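You operate a simulated robot arm through the tools that you are given. There is no shell and no other tool. Be economical: measure what you need, move in short steps, check, and stop when the job is done.

The job below is to be done with a simulated robot arm. You get a single attempt, and the scene is never put back.

TASK
Stand each socket in the slot of its size, then shut and latch the socket case.

Only the result counts: the job must be done as asked and must still hold three seconds after the hand-in. Knocking over, shifting, dropping, spilling or breaking anything else fails it.

THE ROBOT
A 7-joint arm with a two-finger parallel gripper on a trunk, on a base that drives. Base frame: it is fixed to the floor where the robot stands at the start and does not move with it; the origin is under the middle of the robot, x ahead of it, y to its left, z up. Units: m, rad, N and s.
With the tool pointing down near the work surface it reaches from about 0.12 to 0.7 m from the robot's upright axis, wherever it stands. Its first joint turns from -2.897 to 2.897 rad. Places, roughly: ratchet case latch [0.4, 0.2, 1]; socket case latch [0.4, -0.2, 1.1]; socket case lid [0.7, -0.1, 1.2]. Payload 1.57 kg.
Tool frame: the origin (TCP) lies between the finger pads and is the grasp point; the fingertips stand 0.03 m ahead of it; z points along the fingers, y is the line along which they close. Largest opening 0.11 m; finger width 0.024, thickness 0.012; the body of the gripper, 0.048 by 0.112 m, starts 0.078 m behind the TCP.
Orientation is that of the tool frame in the base frame, as a unit quaternion [x, y, z, w]. With the fingers straight down and closing along the base's y, the tool's x points along the base's -x, its y along +y and its z along -z.

THE INTERFACE
- The arm moves only by the tool drive_tool. Its argument "moves" is a list of rows, each a list of 3 entries, a list of its own where there are three numbers: the shift along the tool's x, y, z in units of 20 mm (1.0 is 20 mm), then the turn, a rotation vector about the tool's x, y, z in units of 4 degrees (1.0 is 4 degrees), then the finger opening in m, from 0 to 0.11. In form: [[[x, y, z], [ax, ay, az], grip], ...]. A call has 1 to 12 rows; each row shifts and turns the commanded pose from where the row before left it, along the tool's axes as they then stand. A call with a number of a shift or a turn outside -1 to 1 is refused whole. Each row takes 0.2 s and may step no farther than 0.05 m and 0.15 rad from the row before; otherwise, or with a gripper value out of range, the whole call is refused. A pose out of reach is approached as far as the arm can. The call stops where the force on the tool passes 90 N (or 10 N more than at its start, if that is more) or the arm is blocked; 0.2 s more then pass. Each finger travels about 0.045 m/s and halts on what it meets, pressing with about 29 N; the grip force reading is that of the motor and also rises with nothing between the fingers. The clock runs only during rows and for 0.2 s after the last one: add rows that do not move to give the fingers time. It gives the time, the measured TCP pose, the force on the tool (base axes), the opening and the grip force at its end, in the units of the frame above (readings bear some noise), with the torque about the TCP (base axes, N m) and any sound that the robot's microphone picked up.
- Cameras (640 x 400 px; columns grow to the right, rows downward): "scene" is now at [0.0328, 0.1481, 1.552]; the picture's right is [-0.12, -0.99, 0.00], its down [-0.57, 0.07, -0.82] and it looks along [0.82, -0.10, -0.57] (base axes); focal length 265 px, centre (320, 200). "wrist" rides on the gripper at [0.07, 0.016, -0.141] in the tool frame; the picture's right is [-0.23, 0.97, 0.00], its down [-0.86, -0.20, -0.48] and it looks along [-0.47, -0.11, 0.88] (tool axes); focal length 222 px, centre (320, 200). There is no depth. A picture from a camera that has moved, and an enlarged one, comes with that camera's place and axes in the base frame and with its lens. The place of the scene camera against the robot may be out by one fixed shift of up to 0.025 m in any direction.
- camera(camera): a new picture of that camera. The clock stands still meanwhile.
- lift_body(by): slides the trunk up (or, below 0, down) by that many m; the arm and the scene camera ride with it, the base frame stays. It gives what a move gives, with no picture.
- steer(legs): drives the robot by 1 to 6 legs, each [ahead, turn to the left] in m and rad, along the robot's own axes; the way and the turn of a leg run together, so that a leg with both is an arc; at most 1.5 m and 3.142 rad a leg. The arm and the cameras ride along, it lands a little off, and it stops where it bumps. It gives what a move gives.
- pan_tilt(pan, tilt): turns the head with the scene camera to pan (to the left, within 2.705 rad either way) and tilt (down, from -0.506 to 1.204), counted from straight ahead of the robot. It gives what a move gives.
- zoom(camera, box): a new picture of the part [left, top, right, bottom] of that camera's present view, enlarged. The clock stands still meanwhile.
- hand_in(): hands the job in; it is judged then, once.

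Work in short steps. Places have to be worked out from the pictures, the camera data and where the tool is seen: move nearer, look again, correct. Check each grasp and each placing, and mend what went wrong. You have 120 turns and 82 pictures in all, those below and enlarged ones among them. Open the gripper and draw the arm clear of the work before you hand the job in, unless the task says otherwise; then end with one line.

The tools are called after "Emit:" as a command line: name --argument value ..., lists and objects as JSON in quotes. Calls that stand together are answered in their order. drive_tool: Moves the arm, as the interface text tells. Its arguments: {"type":"object","properties":{"moves":{"type":"array","items":{"type":"array"}}},"required":["moves"]} The other tools are called the same way: lift_body (by) slides the trunk up or down; steer (legs) drives the base; pan_tilt (pan, tilt) turns the head that bears the scene camera; camera (camera) takes a picture; zoom (camera, box) takes an enlarged picture of a part of a camera's view; hand_in () hands the job in.

At the start:

```text
clock: 0.0
eef_pos: [0.478, -0.0634, 1.149]
orientation: [0.001, 1.0, 0.0, 0.0]
contact_force: [-0.7, -0.5, 0.4]
wrist_torque: [0.0, 0.0, 0.01]
grip_width: 0.1099
finger_force: 0.1
trunk travel left (down, up): [-0.453, 0.137]
robot x, y, heading: [0.0003, -0.0021, 0.004]
head pan, tilt: [-0.12, 0.607]
```

scene: 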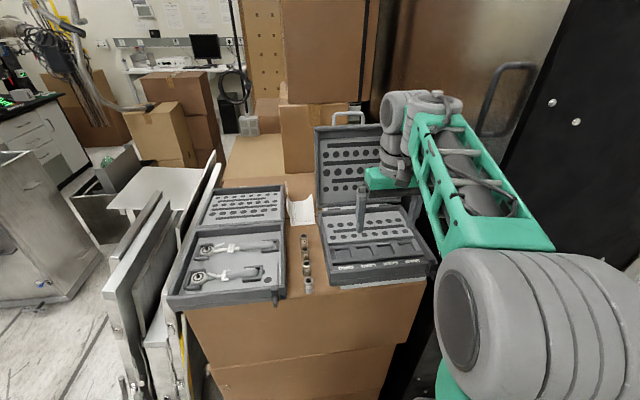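
wrist: 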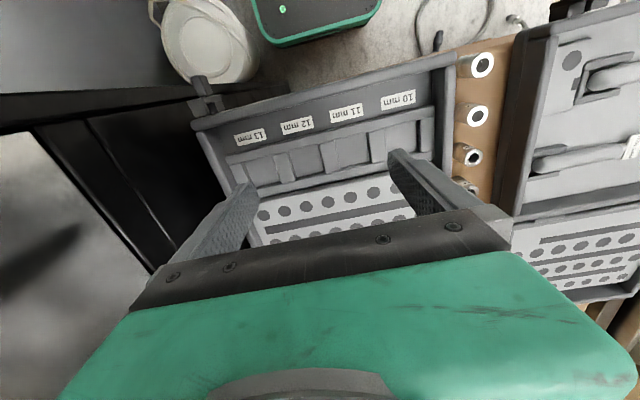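

The sockets stand in a row between the two cases, and the socket case has four slots labelled 10 to 13 mm. I'll zoom in on both views for details.

Emit:
zoom --camera "scene" --box '[270, 200, 450, 312]'

Emit:
zoom --camera "wrist" --box '[190, 30, 530, 242]'

```text
3.56 times, centred on (360, 256) of scene
camera zoom: at [0.0328, 0.1481, 1.552], right [-0.12, -0.99, 0.0], down [-0.57, 0.07, -0.82], along [0.82, -0.1, -0.57], focal length 941 px, centre (178, 1)
```

zoom: 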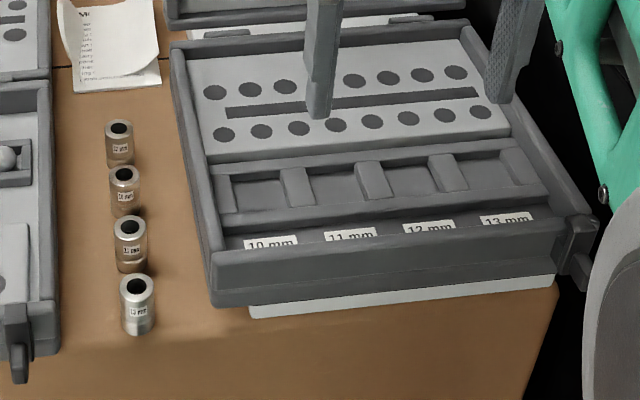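

```text
1.88 times, centred on (360, 136) of wrist
camera zoom: at [0.4073, -0.0453, 1.2916], right [0.23, 0.97, 0.0], down [0.86, -0.2, 0.48], along [0.47, -0.11, -0.88], focal length 418 px, centre (245, 320)
```

zoom: 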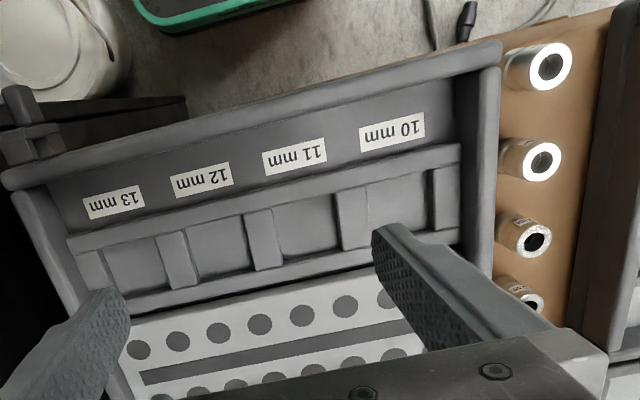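

I need to read the labels on the sockets, so I'll zoom in further on each.

Emit:
zoom --camera "scene" --box '[292, 228, 324, 262]'

Emit:
zoom --camera "scene" --box '[292, 258, 324, 296]'

Emit:
zoom --camera "scene" --box '[310, 110, 450, 300]'

```text
11.76 times, centred on (308, 245) of scene
camera zoom: at [0.0328, 0.1481, 1.552], right [-0.12, -0.99, 0.0], down [-0.57, 0.07, -0.82], along [0.82, -0.1, -0.57], focal length 3113 px, centre (461, -329)
```

zoom: 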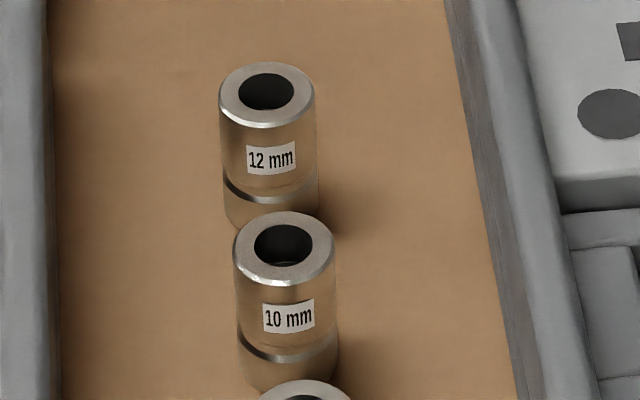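

```text
10.53 times, centred on (308, 277) of scene
camera zoom: at [0.0328, 0.1481, 1.552], right [-0.12, -0.99, 0.0], down [-0.57, 0.07, -0.82], along [0.82, -0.1, -0.57], focal length 2785 px, centre (446, -610)
```

zoom: 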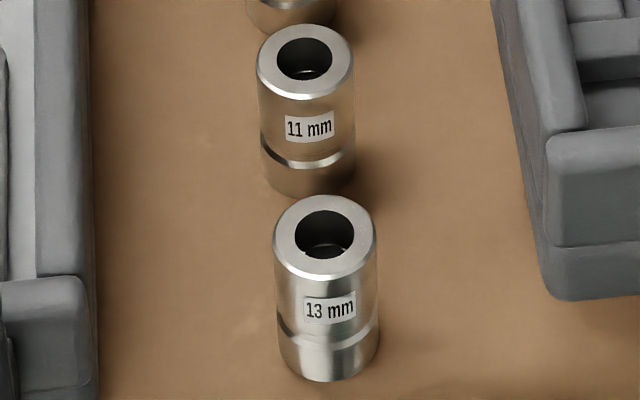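

```text
2.11 times, centred on (380, 205) of scene
camera zoom: at [0.0328, 0.1481, 1.552], right [-0.12, -0.99, 0.0], down [-0.57, 0.07, -0.82], along [0.82, -0.1, -0.57], focal length 557 px, centre (194, 190)
```

zoom: 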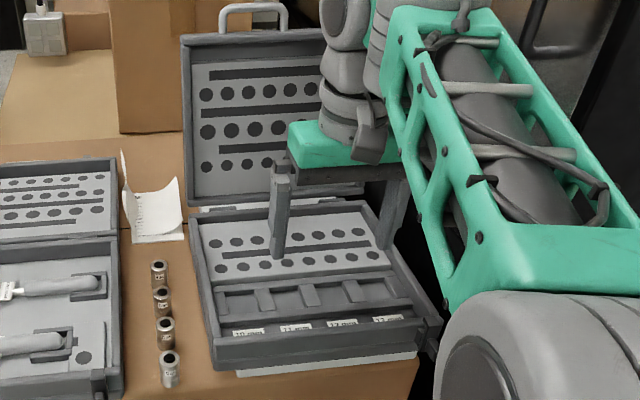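

From far to near the sockets read 12, 10, 11, 13 mm, and the slots run 10 to 13 mm from left to right. I'll raise the tool a little and move it left above the socket row to locate the sockets with the wrist camera.

Emit:
drive_tool --moves '[[[0, 0, -1], [0, 0, 0], 0.06], [[0, 0, -1], [0, 0, 0], 0.06], [[0, 1, 0], [0, 0, 0], 0.06], [[0, 1, 0], [0, 0, 0], 0.06], [[0, 1, 0], [0, 0, 0], 0.06], [[0, 1, 0], [0, 0, 0], 0.06], [[0, 1, 0], [0, 0, 0], 0.06], [[0, 1, 0], [0, 0, 0], 0.06], [[0, 1, 0], [0, 0, 0], 0.06], [[0, 1, 0], [0, 0, 0], 0.06]]'

Emit:
camera --camera "wrist"

Emit:
camera --camera "scene"

```text
clock: 2.2
eef_pos: [0.4779, 0.096, 1.1901]
orientation: [0.0, 1.0, 0.0, 0.0]
contact_force: [-0.6, -0.6, 0.7]
wrist_torque: [-0.01, 0.04, -0.02]
grip_width: 0.0596
finger_force: 0.0
trunk travel left (down, up): [-0.453, 0.137]
robot x, y, heading: [0.0003, -0.0008, 0.003]
head pan, tilt: [-0.12, 0.607]
```

```text
74 pictures are left
camera wrist: at [0.4074, 0.1147, 1.331], right [0.23, 0.97, 0.0], down [0.85, -0.2, 0.48], along [0.47, -0.11, -0.88], focal length 222 px, centre (320, 200)
```

wrist: 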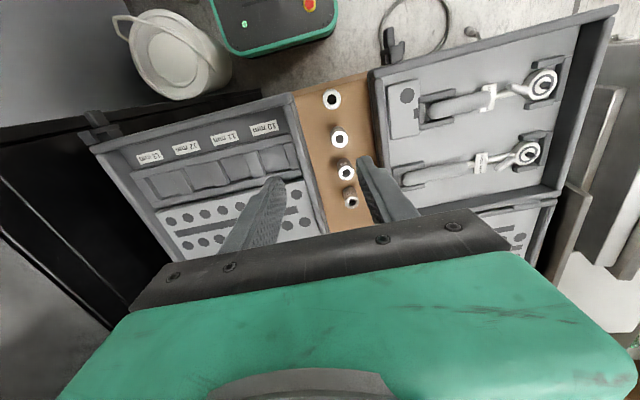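

```text
73 pictures are left
camera scene: at [0.0329, 0.1483, 1.552], right [-0.12, -0.99, 0.0], down [-0.57, 0.07, -0.82], along [0.82, -0.1, -0.57], focal length 265 px, centre (320, 200)
```

scene: 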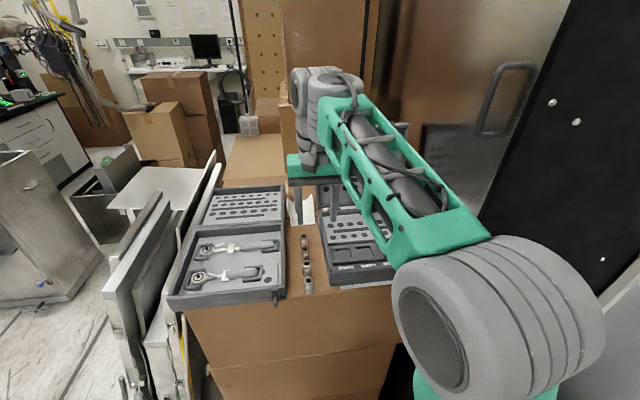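

The 13 mm socket top comes out near (0.435, 0.124, 1.015). I'll zoom the wrist view to get all four sockets and the case more accurately.

Emit:
zoom --camera "wrist" --box '[280, 80, 400, 230]'

Emit:
zoom --camera "wrist" --box '[80, 80, 340, 260]'

```text
2.67 times, centred on (340, 155) of wrist
camera zoom: at [0.4074, 0.1147, 1.331], right [0.23, 0.97, 0.0], down [0.85, -0.2, 0.48], along [0.47, -0.11, -0.88], focal length 592 px, centre (267, 320)
```

zoom: 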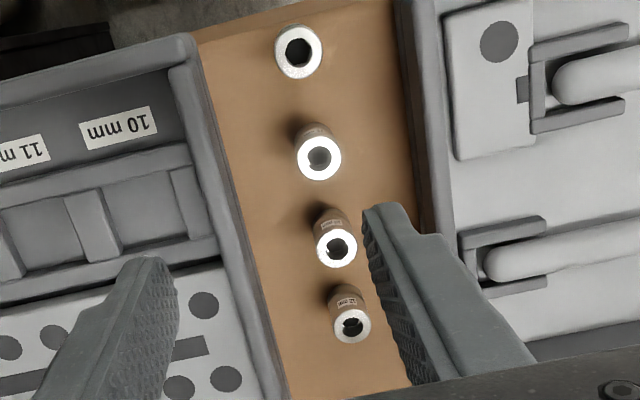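

```text
2.22 times, centred on (210, 170) of wrist
camera zoom: at [0.4074, 0.1147, 1.331], right [0.23, 0.97, 0.0], down [0.85, -0.2, 0.48], along [0.47, -0.11, -0.88], focal length 494 px, centre (564, 267)
```

zoom: 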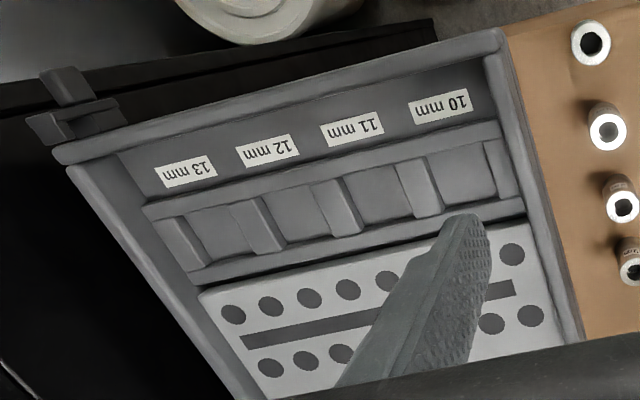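

The sockets lie at y≈0.124 with x≈0.4345 (13), 0.487 (11), 0.540 (10) and 0.591 (12); the slots sit near x≈0.487, y≈0.029, -0.027, -0.082 and -0.137. I'll go over the 13 mm socket and come down part way to check alignment.

Emit:
drive_tool --moves '[[[0.75, 0.5, 0], [0, 0, 0], 0.05], [[0.75, 0.5, 0], [0, 0, 0], 0.05], [[0.67, 0.4, 0], [0, 0, 0], 0.05], [[0, 0, 1], [0, 0, 0], 0.05], [[0, 0, 1], [0, 0, 0], 0.05], [[0, 0, 1], [0, 0, 0], 0.05], [[0, 0, 1], [0, 0, 0], 0.05], [[0, 0, 1], [0, 0, 0], 0.05]]'

Emit:
camera --camera "wrist"

Emit:
camera --camera "scene"

```text
clock: 4.0
eef_pos: [0.4343, 0.1245, 1.0879]
orientation: [-0.001, 1.0, 0.0, 0.001]
contact_force: [-0.6, 0.1, 0.2]
wrist_torque: [-0.02, -0.03, 0.0]
grip_width: 0.0501
finger_force: 0.1
trunk travel left (down, up): [-0.453, 0.137]
robot x, y, heading: [-0.0033, 0.0034, -0.002]
head pan, tilt: [-0.12, 0.607]
```

```text
70 pictures are left
camera wrist: at [0.3639, 0.1427, 1.2307], right [0.23, 0.97, 0.0], down [0.85, -0.2, 0.48], along [0.47, -0.11, -0.88], focal length 222 px, centre (320, 200)
```

wrist: 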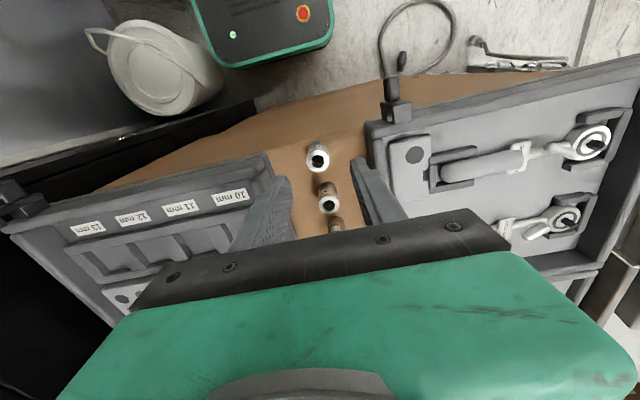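

```text
69 pictures are left
camera scene: at [0.0329, 0.1482, 1.552], right [-0.12, -0.99, 0.0], down [-0.57, 0.07, -0.82], along [0.82, -0.1, -0.57], focal length 265 px, centre (320, 200)
```

scene: 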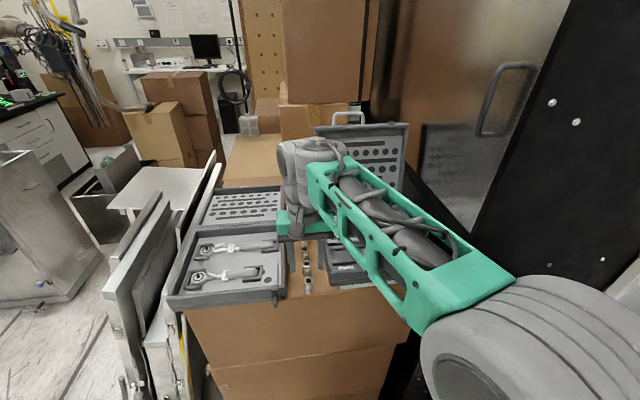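

The socket lines up with the fingers, with its top somewhere between z 1.00 and 1.015. I'll lower 50 mm and zoom to judge the height.

Emit:
drive_tool --moves '[[[0, 0, 1], [0, 0, 0], 0.05], [[0, 0, 1], [0, 0, 0], 0.05], [[0, 0, 0.8], [0, 0, 0], 0.05], [[0, 0, 0], [0, 0, 0], 0.05]]'

Emit:
zoom --camera "wrist" --box '[220, 100, 420, 240]'

Emit:
zoom --camera "scene" --box '[270, 230, 350, 300]'

```text
clock: 5.0
eef_pos: [0.4347, 0.1248, 1.0333]
orientation: [0.0, 1.0, 0.0, 0.0]
contact_force: [0.9, -0.1, 0.2]
wrist_torque: [0.02, 0.01, 0.01]
grip_width: 0.0502
finger_force: 0.2
trunk travel left (down, up): [-0.453, 0.137]
robot x, y, heading: [0.0016, 0.001, 0.002]
head pan, tilt: [-0.12, 0.607]
```

```text
2.86 times, centred on (320, 170) of wrist
camera zoom: at [0.3643, 0.1431, 1.1749], right [0.23, 0.97, 0.0], down [0.86, -0.2, 0.48], along [0.47, -0.11, -0.88], focal length 635 px, centre (320, 286)
```

zoom: 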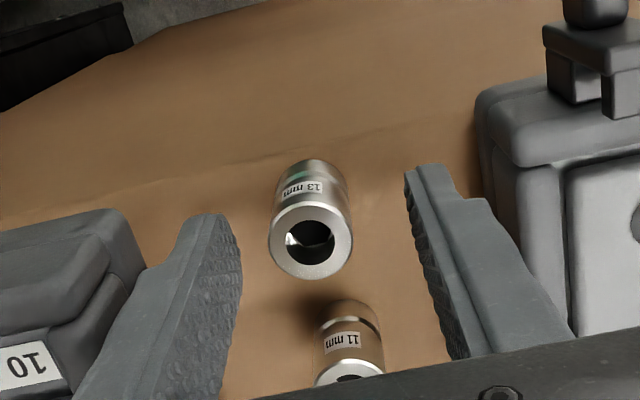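

```text
5.71 times, centred on (310, 265) of scene
camera zoom: at [0.0329, 0.1482, 1.552], right [-0.12, -0.99, 0.0], down [-0.57, 0.07, -0.82], along [0.82, -0.1, -0.57], focal length 1512 px, centre (377, -171)
```

zoom: 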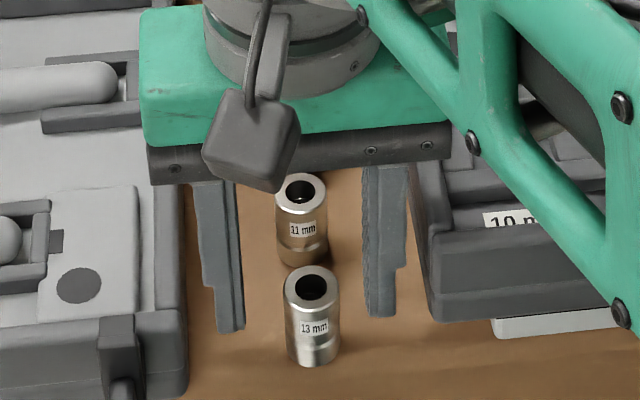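

The top of the 13 mm socket is about z 1.015 and it's centred between the fingers. I'll lower 6 mm and close on its upper part.

Emit:
drive_tool --moves '[[[0, 0, 0.3], [0, 0, 0], 0.05], [[0, 0, 0], [0, 0, 0], 0.03], [[0, 0, 0], [0, 0, 0], 0.015], [[0, 0, 0], [0, 0, 0], 0.01], [[0, 0, 0], [0, 0, 0], 0.01], [[0, 0, 0], [0, 0, 0], 0.01]]'

Emit:
zoom --camera "scene" --box '[270, 230, 350, 300]'

```text
clock: 6.4
eef_pos: [0.4357, 0.1244, 1.0282]
orientation: [0.0, 1.0, 0.001, -0.001]
contact_force: [-0.3, -0.3, 0.5]
wrist_torque: [0.05, 0.03, 0.01]
grip_width: 0.0222
finger_force: 28.7
trunk travel left (down, up): [-0.453, 0.137]
robot x, y, heading: [-0.0045, 0.0001, 0.003]
head pan, tilt: [-0.12, 0.607]
```

```text
5.71 times, centred on (310, 265) of scene
camera zoom: at [0.0328, 0.1482, 1.552], right [-0.12, -0.99, 0.0], down [-0.57, 0.07, -0.82], along [0.82, -0.1, -0.57], focal length 1512 px, centre (377, -171)
```

zoom: 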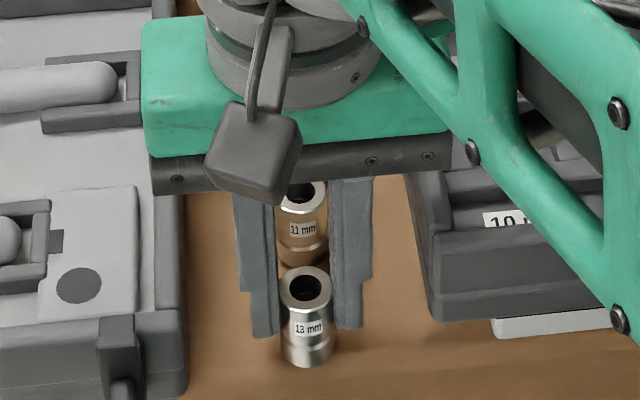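

Grip at 22 mm, so the socket is held. I'll lift it clear and check with a picture.

Emit:
drive_tool --moves '[[[0, 0, -0.5], [0, 0, 0], 0.01], [[0, 0, -1], [0, 0, 0], 0.01], [[0, 0, -1], [0, 0, 0], 0.01], [[0, 0, -1], [0, 0, 0], 0.01], [[0, 0, -1], [0, 0, 0], 0.01], [[0, 0, -1], [0, 0, 0], 0.01], [[0, 0, -1], [0, 0, 0], 0.01]]'

Emit:
zoom --camera "wrist" --box '[100, 80, 420, 280]'

```text
clock: 8.0
eef_pos: [0.4337, 0.1248, 1.1577]
orientation: [0.0, 1.0, 0.0, -0.001]
contact_force: [-0.3, 0.2, 0.5]
wrist_torque: [-0.02, -0.01, 0.01]
grip_width: 0.0098
finger_force: 0.0
trunk travel left (down, up): [-0.453, 0.137]
robot x, y, heading: [0.0034, -0.0007, 0.004]
head pan, tilt: [-0.12, 0.607]
```

```text
2.00 times, centred on (260, 180) of wrist
camera zoom: at [0.3635, 0.1425, 1.2993], right [0.23, 0.97, 0.0], down [0.86, -0.2, 0.48], along [0.47, -0.11, -0.88], focal length 444 px, centre (440, 240)
```

zoom: 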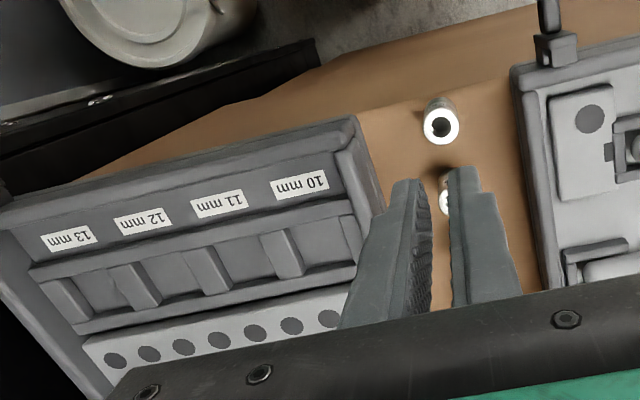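

The socket slipped out and stayed standing at about (0.4355, 0.125), so I need a deeper grip. I'll open, go lower, regrip, and lift just a little.

Emit:
drive_tool --moves '[[[-0.08, 0, 0], [0, 0, 0], 0.05], [[0, 0, 1], [0, 0, 0], 0.05], [[0, 0, 1], [0, 0, 0], 0.05], [[0, 0, 1], [0, 0, 0], 0.05], [[0, 0, 1], [0, 0, 0], 0.05], [[0, 0, 1], [0, 0, 0], 0.05], [[0, 0, 1], [0, 0, 0], 0.05], [[0, 0, 0.8], [0, 0, 0], 0.05], [[0, 0, 0.2], [0, 0, 0], 0.05]]'

Emit:
zoom --camera "wrist" --box '[220, 100, 420, 240]'

Emit:
zoom --camera "scene" --box '[280, 250, 340, 300]'

```text
clock: 10.0
eef_pos: [0.435, 0.1234, 1.0172]
orientation: [0.0, 1.0, 0.0, 0.0]
contact_force: [0.7, 0.2, 0.1]
wrist_torque: [0.0, 0.02, 0.02]
grip_width: 0.05
finger_force: 0.0
trunk travel left (down, up): [-0.453, 0.137]
robot x, y, heading: [0.0018, -0.0031, -0.004]
head pan, tilt: [-0.12, 0.607]
```

```text
2.86 times, centred on (320, 170) of wrist
camera zoom: at [0.3652, 0.1425, 1.1596], right [0.23, 0.97, 0.0], down [0.86, -0.2, 0.48], along [0.47, -0.11, -0.88], focal length 635 px, centre (320, 286)
```

zoom: 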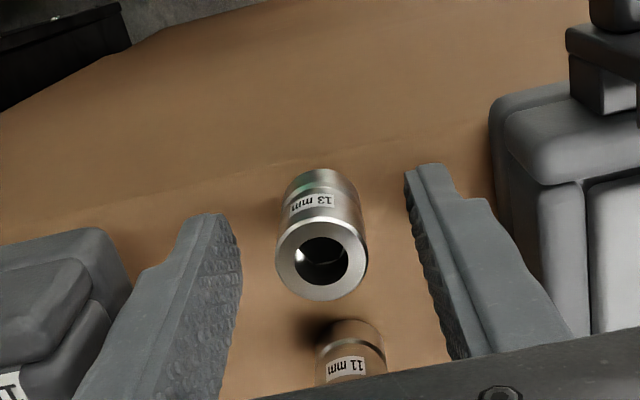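

```text
8.00 times, centred on (310, 275) of scene
camera zoom: at [0.0329, 0.1482, 1.552], right [-0.12, -0.99, 0.0], down [-0.57, 0.07, -0.82], along [0.82, -0.1, -0.57], focal length 2117 px, centre (400, -400)
```

zoom: 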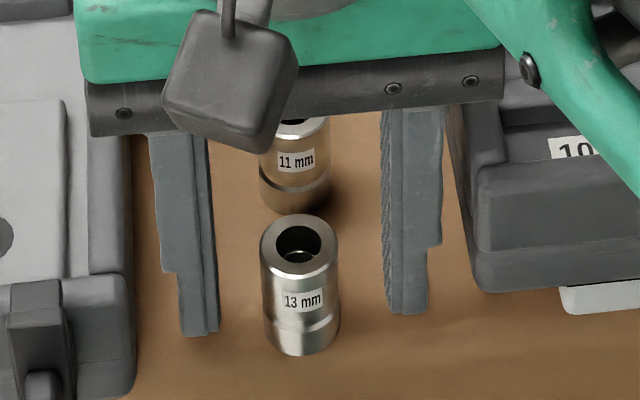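

The tips now sit well down the socket. I'll close and lift just 10 mm as a test.

Emit:
drive_tool --moves '[[[0, 0, 0], [0, 0, 0], 0.03], [[0, 0, 0], [0, 0, 0], 0.015], [[0, 0, 0], [0, 0, 0], 0.0], [[0, 0, 0], [0, 0, 0], 0.0], [[0, 0, 0], [0, 0, 0], 0.0], [[0, 0, 0], [0, 0, 0], 0.0], [[0, 0, -0.25], [0, 0, 0], 0.0], [[0, 0, -0.25], [0, 0, 0], 0.0], [[0, 0, -0.25], [0, 0, 0], 0.0], [[0, 0, -0.25], [0, 0, 0], 0.0]]'

Emit:
zoom --camera "scene" --box '[280, 250, 340, 300]'

```text
clock: 12.2
eef_pos: [0.4354, 0.1246, 1.0376]
orientation: [0.001, 1.0, -0.001, 0.001]
contact_force: [0.6, 0.1, 0.0]
wrist_torque: [0.02, -0.02, 0.02]
grip_width: 0.0225
finger_force: 28.7
trunk travel left (down, up): [-0.453, 0.137]
robot x, y, heading: [0.0019, -0.0025, -0.001]
head pan, tilt: [-0.12, 0.607]
```

```text
8.00 times, centred on (310, 275) of scene
camera zoom: at [0.0329, 0.1482, 1.552], right [-0.12, -0.99, 0.0], down [-0.57, 0.07, -0.82], along [0.82, -0.1, -0.57], focal length 2117 px, centre (400, -400)
```

zoom: 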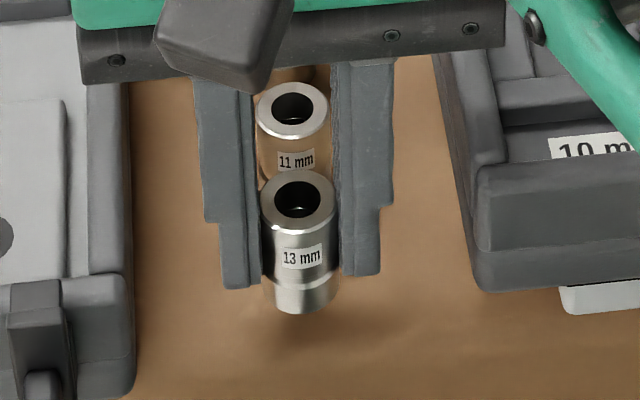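

It is held now. I'll lift to about z 1.14 and move over the 13 mm slot near (0.487, -0.137).

Emit:
drive_tool --moves '[[[0, 0, -0.5], [0, 0, 0], 0], [[0, 0, -0.7], [0, 0, 0], 0], [[0, 0, -0.7], [0, 0, 0], 0], [[0, 0, -0.8], [0, 0, 0], 0], [[0, 0, -0.8], [0, 0, 0], 0], [[0, 0, -0.8], [0, 0, 0], 0], [[0, 0, -0.7], [0, 0, 0], 0], [[0, 0, 0], [0, 0, 0], 0]]'

Emit:
drive_tool --moves '[[[-0.4, -0.5, 0], [0, 0, 0], 0], [[-0.4, -0.9, 0], [0, 0, 0], 0], [[-0.4, -0.9, 0], [0, 0, 0], 0], [[-0.4, -0.9, 0], [0, 0, 0], 0], [[-0.4, -0.9, 0], [0, 0, 0], 0], [[-0.4, -0.9, 0], [0, 0, 0], 0], [[-0.2, -0.9, 0], [0, 0, 0], 0], [[0, -0.9, 0], [0, 0, 0], 0], [[0, -0.9, 0], [0, 0, 0], 0], [[0, -0.9, 0], [0, 0, 0], 0], [[0, -0.9, 0], [0, 0, 0], 0]]'

Emit:
camera --camera "wrist"

```text
clock: 14.0
eef_pos: [0.4348, 0.1252, 1.1362]
orientation: [-0.001, 1.0, -0.001, 0.0]
contact_force: [0.6, -1.1, 0.1]
wrist_torque: [0.02, 0.01, 0.02]
grip_width: 0.0226
finger_force: 28.9
trunk travel left (down, up): [-0.453, 0.137]
robot x, y, heading: [0.003, 0.0006, -0.001]
head pan, tilt: [-0.12, 0.607]
```

```text
clock: 16.4
eef_pos: [0.4867, -0.0668, 1.1365]
orientation: [0.001, 1.0, 0.0, 0.0]
contact_force: [0.3, 0.5, -0.9]
wrist_torque: [0.01, 0.0, -0.02]
grip_width: 0.0226
finger_force: 28.6
trunk travel left (down, up): [-0.453, 0.137]
robot x, y, heading: [0.0019, 0.0029, -0.002]
head pan, tilt: [-0.12, 0.607]
```

```text
61 pictures are left
camera wrist: at [0.4176, -0.0477, 1.2787], right [0.23, 0.97, 0.0], down [0.86, -0.2, 0.48], along [0.47, -0.11, -0.88], focal length 222 px, centre (320, 200)
```

wrist: 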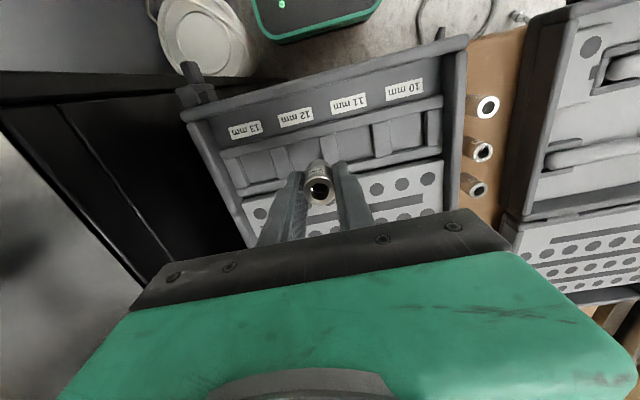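

Held firmly. I'll move the remaining 70 mm over the 13 mm slot, lower part way and look from both cameras.

Emit:
drive_tool --moves '[[[0, -0.9, 0], [0, 0, 0], 0], [[0, -0.9, 0], [0, 0, 0], 0], [[0, -0.9, 0], [0, 0, 0], 0], [[0, -0.8, 0], [0, 0, 0], 0], [[0, 0, 0.5], [0, 0, 0], 0], [[0, 0, 0.5], [0, 0, 0], 0], [[0, 0, 0], [0, 0, 0], 0]]'

Emit:
zoom --camera "wrist" --box '[200, 60, 480, 235]'

Emit:
zoom --camera "scene" --box '[320, 190, 448, 290]'

```text
clock: 18.0
eef_pos: [0.4885, -0.1363, 1.1179]
orientation: [0.0, 1.0, 0.0, 0.0]
contact_force: [0.0, 0.2, 0.4]
wrist_torque: [0.02, -0.01, 0.01]
grip_width: 0.0225
finger_force: 28.9
trunk travel left (down, up): [-0.453, 0.137]
robot x, y, heading: [0.0003, -0.0002, 0.0]
head pan, tilt: [-0.12, 0.607]
```

```text
2.29 times, centred on (340, 148) of wrist
camera zoom: at [0.4183, -0.1176, 1.2598], right [0.23, 0.97, 0.0], down [0.86, -0.2, 0.48], along [0.47, -0.11, -0.88], focal length 508 px, centre (274, 320)
```

zoom: 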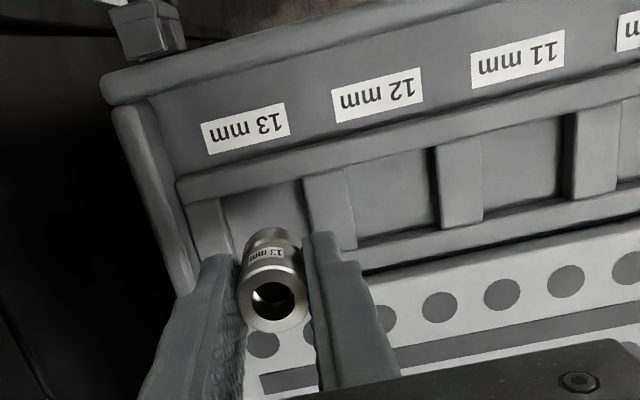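

```text
4.00 times, centred on (384, 240) of scene
camera zoom: at [0.0329, 0.1481, 1.552], right [-0.12, -0.99, 0.0], down [-0.57, 0.07, -0.82], along [0.82, -0.1, -0.57], focal length 1058 px, centre (64, 40)
```

zoom: 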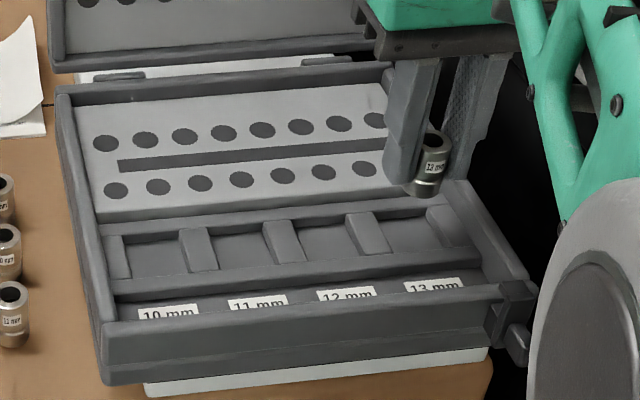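

The pocket centre works out at about (0.492, -0.135). I'll shift x by 3 mm and lower toward the rib tops, then look again.

Emit:
drive_tool --moves '[[[-0.17, 0.05, 0.4], [0, 0, 0], 0], [[0, 0, 0.5], [0, 0, 0], 0], [[0, 0, 0.5], [0, 0, 0], 0], [[0, 0, 0.4], [0, 0, 0], 0], [[0, 0, 0], [0, 0, 0], 0]]'

Emit:
zoom --camera "wrist" --box '[220, 80, 460, 230]'

Emit:
zoom --camera "scene" --box '[380, 210, 444, 260]'

```text
clock: 19.2
eef_pos: [0.4923, -0.1344, 1.0825]
orientation: [0.0, 1.0, 0.001, -0.001]
contact_force: [0.5, -0.1, -1.7]
wrist_torque: [-0.03, 0.0, 0.0]
grip_width: 0.0227
finger_force: 28.2
trunk travel left (down, up): [-0.453, 0.137]
robot x, y, heading: [0.0009, -0.0002, 0.002]
head pan, tilt: [-0.12, 0.607]
```

```text
2.67 times, centred on (340, 155) of wrist
camera zoom: at [0.4217, -0.1165, 1.2244], right [0.23, 0.97, 0.0], down [0.86, -0.2, 0.48], along [0.47, -0.11, -0.88], focal length 592 px, centre (267, 320)
```

zoom: 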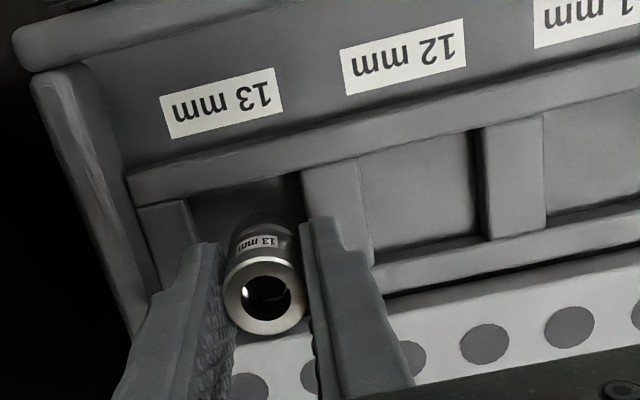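

```text
8.00 times, centred on (412, 235) of scene
camera zoom: at [0.0329, 0.1481, 1.552], right [-0.12, -0.99, 0.0], down [-0.57, 0.07, -0.82], along [0.82, -0.1, -0.57], focal length 2117 px, centre (-416, -80)
```

zoom: 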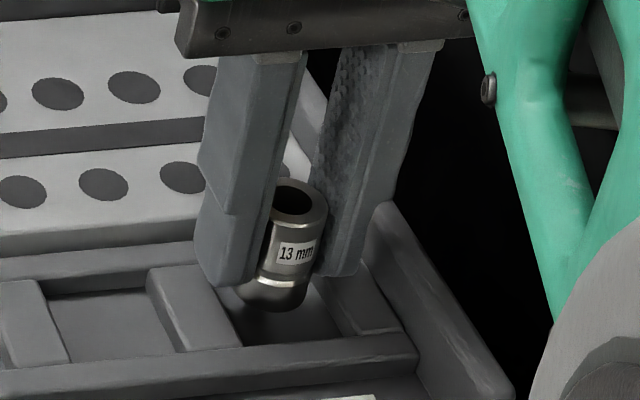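

The socket bottom is now entering the pocket, with the fingertips just above the ribs. I'll lower in 3 mm steps and watch the force.

Emit:
drive_tool --moves '[[[0, 0, 0.15], [0, 0, 0], 0], [[0, 0, 0.15], [0, 0, 0], 0], [[0, 0, 0], [0, 0, 0], 0]]'

Emit:
drive_tool --moves '[[[0, 0, 0.15], [0, 0, 0], 0], [[0, 0, 0.1], [0, 0, 0], 0], [[0, 0, 0], [0, 0, 0], 0]]'

Emit:
zoom --camera "scene" --box '[380, 210, 444, 260]'

```text
clock: 20.0
eef_pos: [0.4909, -0.1352, 1.0761]
orientation: [0.0, 1.0, 0.0, 0.0]
contact_force: [0.4, 0.1, -0.4]
wrist_torque: [0.0, 0.0, 0.0]
grip_width: 0.0226
finger_force: 29.4
trunk travel left (down, up): [-0.453, 0.137]
robot x, y, heading: [0.0007, 0.001, 0.002]
head pan, tilt: [-0.12, 0.607]
```

```text
clock: 20.8
eef_pos: [0.4905, -0.1353, 1.0721]
orientation: [0.0, 1.0, -0.001, 0.001]
contact_force: [-0.8, -0.1, 8.8]
wrist_torque: [0.14, 0.1, -0.03]
grip_width: 0.0226
finger_force: 29.1
trunk travel left (down, up): [-0.453, 0.137]
robot x, y, heading: [0.0001, -0.001, -0.001]
head pan, tilt: [-0.12, 0.607]
```

```text
8.00 times, centred on (412, 235) of scene
camera zoom: at [0.0322, 0.1483, 1.5522], right [-0.12, -0.99, 0.0], down [-0.57, 0.07, -0.82], along [0.82, -0.1, -0.57], focal length 2117 px, centre (-416, -80)
```

zoom: 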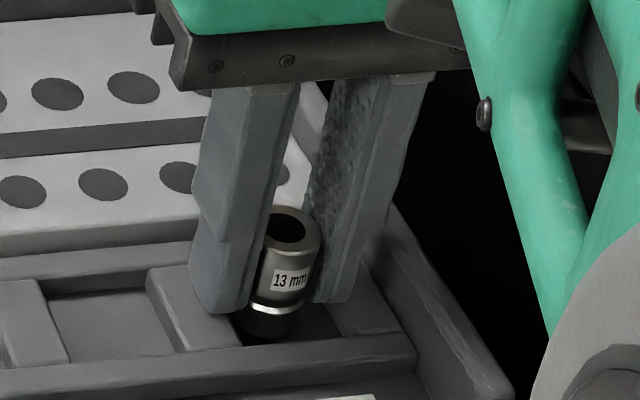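

A contact of 9 N shows either the tips on the ribs or the socket on the floor, and either way the drop is tiny. I'll release gently to about 32 mm and look.

Emit:
drive_tool --moves '[[[0, 0, -0.05], [0, 0, 0], 0.024], [[0, 0, 0], [0, 0, 0], 0.028], [[0, 0, 0], [0, 0, 0], 0.032], [[0, 0, 0], [0, 0, 0], 0.032]]'

Emit:
zoom --camera "scene" --box '[380, 210, 444, 260]'

Emit:
zoom --camera "wrist" --box '[220, 80, 460, 230]'

```text
clock: 21.8
eef_pos: [0.4912, -0.1342, 1.072]
orientation: [0.0, 1.0, 0.0, 0.0]
contact_force: [-1.8, -1.7, 1.7]
wrist_torque: [0.02, 0.03, 0.02]
grip_width: 0.0313
finger_force: 0.0
trunk travel left (down, up): [-0.453, 0.137]
robot x, y, heading: [-0.0013, 0.0034, 0.004]
head pan, tilt: [-0.12, 0.607]
```

```text
8.00 times, centred on (412, 235) of scene
camera zoom: at [0.0325, 0.148, 1.552], right [-0.12, -0.99, 0.0], down [-0.57, 0.07, -0.82], along [0.82, -0.1, -0.57], focal length 2117 px, centre (-416, -80)
```

zoom: 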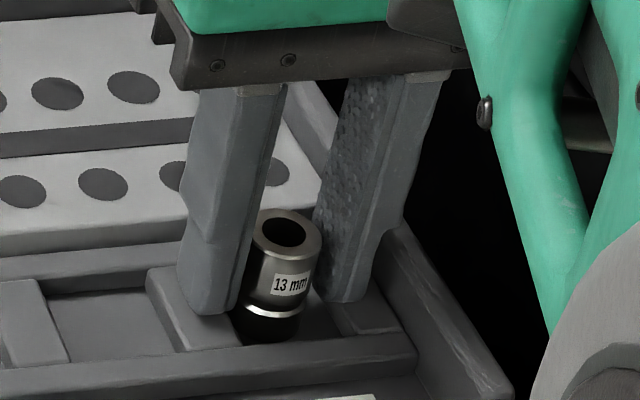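

```text
2.67 times, centred on (340, 155) of wrist
camera zoom: at [0.4205, -0.1167, 1.2137], right [0.23, 0.97, 0.0], down [0.86, -0.2, 0.48], along [0.47, -0.11, -0.88], focal length 592 px, centre (267, 320)
```

zoom: 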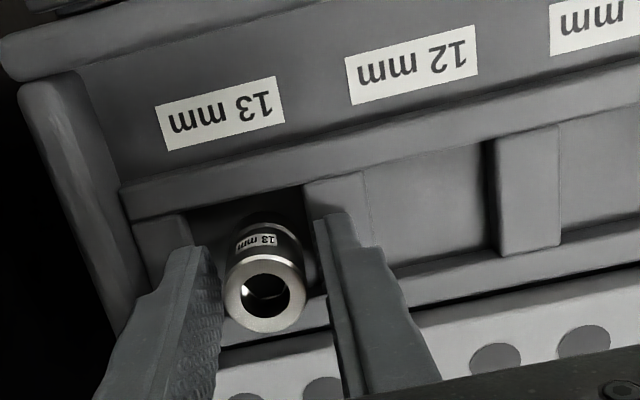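

The socket stands in the 13 mm slot. I'll back out straight up and move to the 11 mm socket at (0.487, 0.124).

Emit:
drive_tool --moves '[[[0, 0, -0.5], [0, 0, 0], 0.032], [[0, 0, -1], [0, 0, 0], 0.032], [[0, 0, -1], [0, 0, 0], 0.04], [[0, 0, -1], [0, 0, 0], 0.05]]'

Emit:
drive_tool --moves '[[[0.1, 1, 0], [0, 0, 0], 0.05], [[0.1, 1, 0], [0, 0, 0], 0.05], [[0, 1, 0], [0, 0, 0], 0.05], [[0, 1, 0], [0, 0, 0], 0.05], [[0, 1, 0], [0, 0, 0], 0.05], [[0, 1, 0], [0, 0, 0], 0.05], [[0, 1, 0], [0, 0, 0], 0.05], [[0, 1, 0], [0, 0, 0], 0.05], [[0, 1, 0], [0, 0, 0], 0.05], [[0, 1, 0], [0, 0, 0], 0.05], [[0, 1, 0], [0, 0, 0], 0.05], [[0, 1, 0], [0, 0, 0], 0.05]]'

Emit:
drive_tool --moves '[[[0, 0.9, 0], [0, 0, 0], 0.05], [[0, 0, 1], [0, 0, 0], 0.05], [[0, 0, 1], [0, 0, 0], 0.05], [[0, 0, 0.5], [0, 0, 0], 0.05], [[0, 0, 0], [0, 0, 0], 0.05]]'

Emit:
zoom --camera "wrist" --box '[220, 100, 420, 240]'

```text
clock: 22.8
eef_pos: [0.4906, -0.1355, 1.1412]
orientation: [0.0, 1.0, 0.0, 0.0]
contact_force: [-1.3, 1.0, -0.5]
wrist_torque: [-0.02, 0.03, -0.02]
grip_width: 0.0502
finger_force: 0.0
trunk travel left (down, up): [-0.453, 0.137]
robot x, y, heading: [0.0063, 0.0015, -0.004]
head pan, tilt: [-0.12, 0.607]
```

```text
clock: 25.4
eef_pos: [0.4864, 0.1056, 1.1409]
orientation: [0.0, 1.0, 0.0, -0.001]
contact_force: [-0.4, 0.5, -0.3]
wrist_torque: [0.05, 0.01, 0.04]
grip_width: 0.0502
finger_force: 0.0
trunk travel left (down, up): [-0.453, 0.137]
robot x, y, heading: [-0.0029, 0.0003, -0.001]
head pan, tilt: [-0.12, 0.607]
```

```text
clock: 26.6
eef_pos: [0.4876, 0.1208, 1.0912]
orientation: [0.001, 1.0, 0.0, 0.0]
contact_force: [-0.1, -0.5, -0.3]
wrist_torque: [0.0, 0.01, 0.05]
grip_width: 0.05
finger_force: 0.1
trunk travel left (down, up): [-0.453, 0.137]
robot x, y, heading: [-0.001, -0.003, 0.0]
head pan, tilt: [-0.12, 0.607]
```

```text
2.86 times, centred on (320, 170) of wrist
camera zoom: at [0.4173, 0.1403, 1.2328], right [0.23, 0.97, 0.0], down [0.85, -0.2, 0.48], along [0.47, -0.11, -0.88], focal length 635 px, centre (320, 286)
```

zoom: 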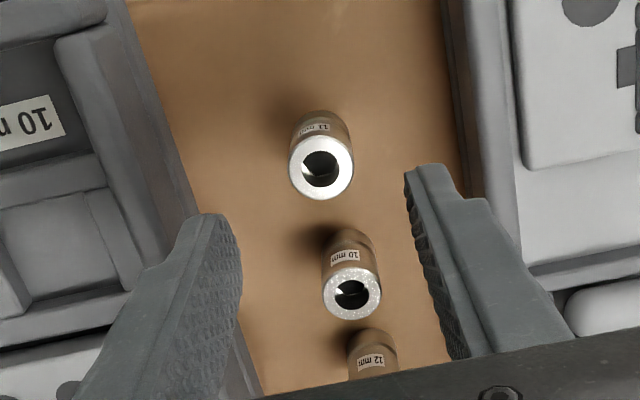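

The 11 mm socket is at (0.487, 0.124). I'll shift 3 mm in y, lower to TCP z≈1.018 and grip, then lift 20 mm.

Emit:
drive_tool --moves '[[[0, 0.15, 1], [0, 0, 0], 0.05], [[0, 0, 1], [0, 0, 0], 0.05], [[0, 0, 1], [0, 0, 0], 0.05], [[0, 0, 0.63], [0, 0, 0], 0.05], [[0, 0, 0], [0, 0, 0], 0.03], [[0, 0, 0], [0, 0, 0], 0.015], [[0, 0, 0], [0, 0, 0], 0.0], [[0, 0, 0], [0, 0, 0], 0.0], [[0, 0, 0], [0, 0, 0], 0.0]]'

Emit:
drive_tool --moves '[[[0, 0, -0.25], [0, 0, 0], 0], [[0, 0, -0.35], [0, 0, 0], 0], [[0, 0, -0.4], [0, 0, 0], 0]]'

Emit:
zoom --camera "scene" --box '[280, 230, 352, 290]'

```text
clock: 28.6
eef_pos: [0.4873, 0.1264, 1.0176]
orientation: [0.0, 1.0, 0.0, 0.001]
contact_force: [0.0, 0.5, 0.0]
wrist_torque: [-0.03, -0.02, 0.06]
grip_width: 0.0228
finger_force: 28.7
trunk travel left (down, up): [-0.453, 0.137]
robot x, y, heading: [0.0024, -0.0007, 0.003]
head pan, tilt: [-0.12, 0.607]
```

```text
clock: 29.4
eef_pos: [0.4872, 0.1256, 1.0386]
orientation: [0.0, 1.0, -0.001, 0.001]
contact_force: [0.1, -0.2, -0.4]
wrist_torque: [0.01, 0.04, -0.01]
grip_width: 0.0228
finger_force: 28.8
trunk travel left (down, up): [-0.453, 0.137]
robot x, y, heading: [0.0026, 0.0035, 0.001]
head pan, tilt: [-0.12, 0.607]
```

```text
6.67 times, centred on (316, 260) of scene
camera zoom: at [0.0329, 0.1482, 1.552], right [-0.12, -0.99, 0.0], down [-0.57, 0.07, -0.82], along [0.82, -0.1, -0.57], focal length 1764 px, centre (347, -200)
```

zoom: 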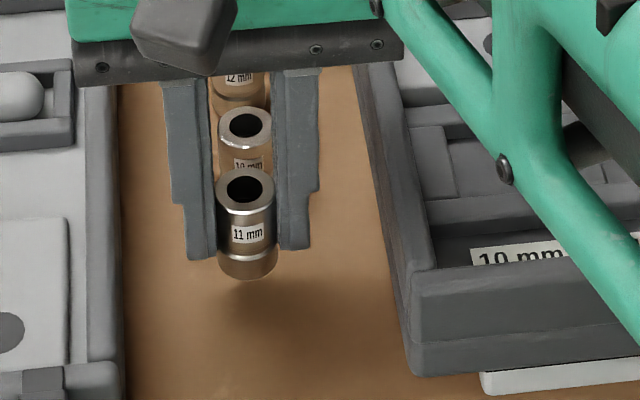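

The 11 mm socket is held. I'll lift it and carry it over the 11 mm slot near (0.491, -0.025), then look.

Emit:
drive_tool --moves '[[[0, 0, -0.7], [0, 0, 0], 0], [[0, 0, -0.9], [0, 0, 0], 0], [[0, 0, -0.9], [0, 0, 0], 0], [[0, 0, -0.9], [0, 0, 0], 0], [[0, 0, -0.9], [0, 0, 0], 0], [[0, 0, -0.6], [0, 0, 0], 0]]'

Emit:
drive_tool --moves '[[[-0.1, -0.5, 0], [0, 0, 0], 0], [[-0.1, -1, 0], [0, 0, 0], 0], [[0, -1, 0], [0, 0, 0], 0], [[0, -1, 0], [0, 0, 0], 0], [[0, -1, 0], [0, 0, 0], 0], [[0, -1, 0], [0, 0, 0], 0], [[0, -1, 0], [0, 0, 0], 0], [[0, -0.95, 0], [0, 0, 0], 0], [[0, 0, 0.8], [0, 0, 0], 0], [[0, 0, 0.8], [0, 0, 0], 0], [[0, 0, 0], [0, 0, 0], 0]]'

Emit:
zoom --camera "wrist" --box '[180, 60, 460, 235]'

```text
clock: 30.8
eef_pos: [0.4875, 0.1256, 1.137]
orientation: [0.0, 1.0, 0.0, 0.001]
contact_force: [-0.6, 0.6, -0.3]
wrist_torque: [-0.01, 0.04, -0.01]
grip_width: 0.0225
finger_force: 29.1
trunk travel left (down, up): [-0.453, 0.137]
robot x, y, heading: [-0.0008, -0.0004, -0.004]
head pan, tilt: [-0.12, 0.607]
```

```text
clock: 33.2
eef_pos: [0.4921, -0.0231, 1.105]
orientation: [0.0, 1.0, 0.0, 0.0]
contact_force: [-0.1, -0.3, -0.9]
wrist_torque: [-0.01, -0.03, 0.02]
grip_width: 0.0225
finger_force: 28.9
trunk travel left (down, up): [-0.453, 0.137]
robot x, y, heading: [-0.0012, 0.0032, -0.003]
head pan, tilt: [-0.12, 0.607]
```

```text
2.29 times, centred on (320, 148) of wrist
camera zoom: at [0.4213, -0.0048, 1.2473], right [0.23, 0.97, 0.0], down [0.85, -0.2, 0.48], along [0.47, -0.11, -0.88], focal length 508 px, centre (320, 320)
```

zoom: 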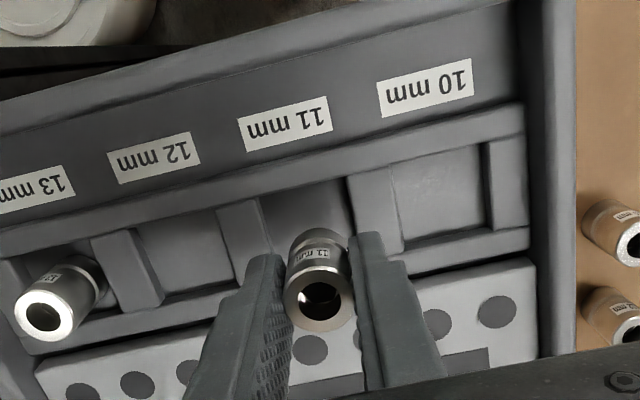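

Centred over the 11 mm slot. I'll lower to the same release height as before, stopping on contact.

Emit:
drive_tool --moves '[[[0, 0, 0.5], [0, 0, 0], 0], [[0, 0, 0.5], [0, 0, 0], 0], [[0, 0, 0.4], [0, 0, 0], 0], [[0, 0, 0.15], [0, 0, 0], 0], [[0, 0, 0], [0, 0, 0], 0]]'

Emit:
zoom --camera "scene" --box '[340, 210, 420, 272]'

```text
clock: 34.4
eef_pos: [0.4914, -0.0229, 1.0745]
orientation: [0.0, 1.0, 0.0, 0.0]
contact_force: [-0.1, 0.5, -1.1]
wrist_torque: [-0.01, 0.05, -0.01]
grip_width: 0.0227
finger_force: 28.4
trunk travel left (down, up): [-0.453, 0.137]
robot x, y, heading: [0.0003, -0.0, -0.001]
head pan, tilt: [-0.12, 0.607]
```

```text
6.45 times, centred on (380, 241) of scene
camera zoom: at [0.0329, 0.1482, 1.552], right [-0.12, -0.99, 0.0], down [-0.57, 0.07, -0.82], along [0.82, -0.1, -0.57], focal length 1707 px, centre (-67, -64)
```

zoom: 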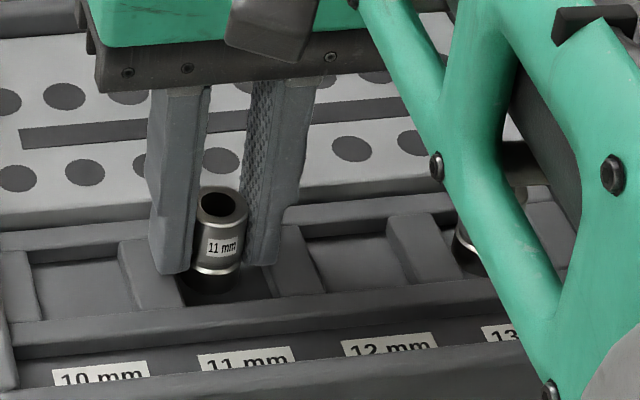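

Good alignment. I'll ease down the last few millimetres until contact, then release gently.

Emit:
drive_tool --moves '[[[0, 0, 0.12], [0, 0, 0], 0], [[0, 0, 0.05], [0, 0, 0], 0], [[0, 0, 0], [0, 0, 0], 0]]'

Emit:
drive_tool --moves '[[[0, 0, -0.02], [0, 0, 0], 0.024], [[0, 0, 0], [0, 0, 0], 0.028], [[0, 0, 0], [0, 0, 0], 0.032], [[0, 0, 0], [0, 0, 0], 0.032]]'

Emit:
zoom --camera "scene" --box '[340, 210, 420, 272]'

```text
clock: 35.2
eef_pos: [0.4893, -0.0228, 1.0725]
orientation: [0.0, 1.0, 0.001, 0.002]
contact_force: [-2.1, 0.5, 10.8]
wrist_torque: [0.18, 0.15, 0.0]
grip_width: 0.0225
finger_force: 29.1
trunk travel left (down, up): [-0.453, 0.137]
robot x, y, heading: [0.0008, 0.0003, -0.0]
head pan, tilt: [-0.12, 0.607]
```

```text
clock: 36.2
eef_pos: [0.4902, -0.0247, 1.0714]
orientation: [0.001, 1.0, 0.0, 0.001]
contact_force: [-1.1, -8.4, 13.1]
wrist_torque: [-0.08, 0.18, 0.02]
grip_width: 0.0264
finger_force: 0.1
trunk travel left (down, up): [-0.453, 0.137]
robot x, y, heading: [0.0019, -0.0011, -0.001]
head pan, tilt: [-0.12, 0.607]
```

```text
6.45 times, centred on (380, 241) of scene
camera zoom: at [0.032, 0.147, 1.5522], right [-0.12, -0.99, 0.0], down [-0.57, 0.07, -0.82], along [0.82, -0.1, -0.57], focal length 1707 px, centre (-67, -64)
```

zoom: 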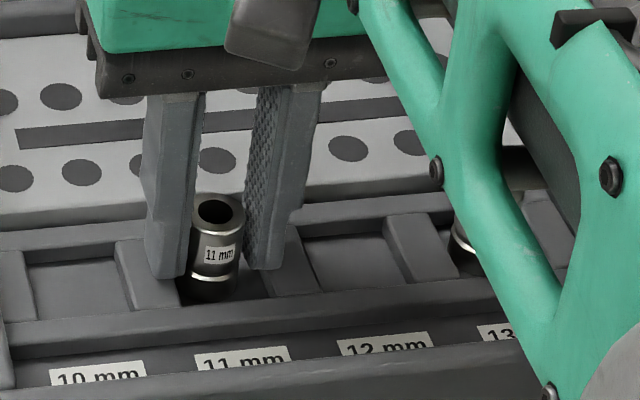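

The tips are rubbing on the ribs, so I'll raise slightly, let the fingers open, and look.

Emit:
drive_tool --moves '[[[0, 0, -0.15], [0, 0, 0], 0.03], [[0, 0, -0.1], [0, 0, 0], 0.032], [[0, 0, 0], [0, 0, 0], 0.032], [[0, 0, 0], [0, 0, 0], 0.032]]'

Emit:
zoom --camera "wrist" --box '[180, 60, 460, 235]'

```text
clock: 37.2
eef_pos: [0.4909, -0.0228, 1.0768]
orientation: [-0.001, 1.0, 0.0, 0.0]
contact_force: [0.0, 1.3, -0.4]
wrist_torque: [0.0, 0.02, 0.02]
grip_width: 0.0319
finger_force: 0.0
trunk travel left (down, up): [-0.453, 0.137]
robot x, y, heading: [-0.0013, 0.0013, -0.001]
head pan, tilt: [-0.12, 0.607]
```

```text
2.29 times, centred on (320, 148) of wrist
camera zoom: at [0.4213, -0.004, 1.2179], right [0.23, 0.97, 0.0], down [0.86, -0.2, 0.48], along [0.47, -0.11, -0.88], focal length 508 px, centre (320, 320)
```

zoom: 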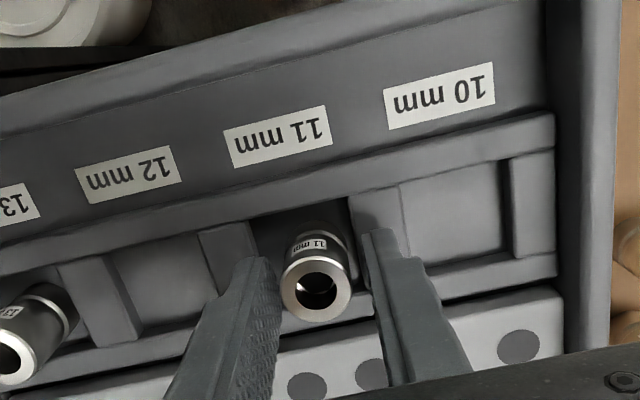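

The 11 mm socket is standing in its slot. I'll rise and go to the 10 mm socket at (0.540, 0.124).

Emit:
drive_tool --moves '[[[0, 0, -0.7], [0, 0, 0], 0.032], [[0, 0, -1], [0, 0, 0], 0.036], [[0, 0, -1], [0, 0, 0], 0.045], [[0, 0, -0.5], [0, 0, 0], 0.05]]'

Emit:
drive_tool --moves '[[[-0.4, 0.95, 0], [0, 0, 0], 0.05], [[-0.4, 0.95, 0], [0, 0, 0], 0.05], [[-0.4, 0.95, 0], [0, 0, 0], 0.05], [[-0.4, 0.95, 0], [0, 0, 0], 0.05], [[-0.4, 0.9, 0], [0, 0, 0], 0.05], [[-0.4, 0.9, 0], [0, 0, 0], 0.05], [[0, 0.9, 0], [0, 0, 0], 0.05], [[0, 0.86, 0], [0, 0, 0], 0.05], [[0, 0, 1], [0, 0, 0], 0.05], [[0, 0, 1], [0, 0, 0], 0.05], [[0, 0, 0.5], [0, 0, 0], 0.05], [[0, 0, 0], [0, 0, 0], 0.05]]'

Emit:
zoom --camera "wrist" --box '[220, 100, 420, 240]'

```text
clock: 38.2
eef_pos: [0.4896, -0.0227, 1.1393]
orientation: [0.0, 1.0, 0.0, 0.0]
contact_force: [0.0, -0.3, 0.8]
wrist_torque: [0.02, 0.01, 0.01]
grip_width: 0.0501
finger_force: 0.0
trunk travel left (down, up): [-0.453, 0.137]
robot x, y, heading: [0.0004, 0.0007, 0.003]
head pan, tilt: [-0.12, 0.607]
```

```text
clock: 40.8
eef_pos: [0.5391, 0.1248, 1.089]
orientation: [0.0, 1.0, 0.0, 0.0]
contact_force: [-0.8, 0.2, 0.1]
wrist_torque: [0.02, 0.0, -0.02]
grip_width: 0.0501
finger_force: 0.1
trunk travel left (down, up): [-0.453, 0.137]
robot x, y, heading: [0.0025, -0.0027, -0.002]
head pan, tilt: [-0.12, 0.607]
```

```text
2.86 times, centred on (320, 170) of wrist
camera zoom: at [0.4688, 0.1432, 1.2308], right [0.23, 0.97, 0.0], down [0.86, -0.2, 0.48], along [0.47, -0.11, -0.88], focal length 635 px, centre (320, 286)
```

zoom: 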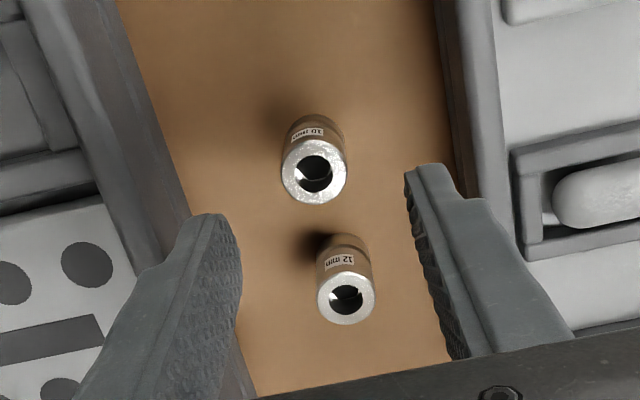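

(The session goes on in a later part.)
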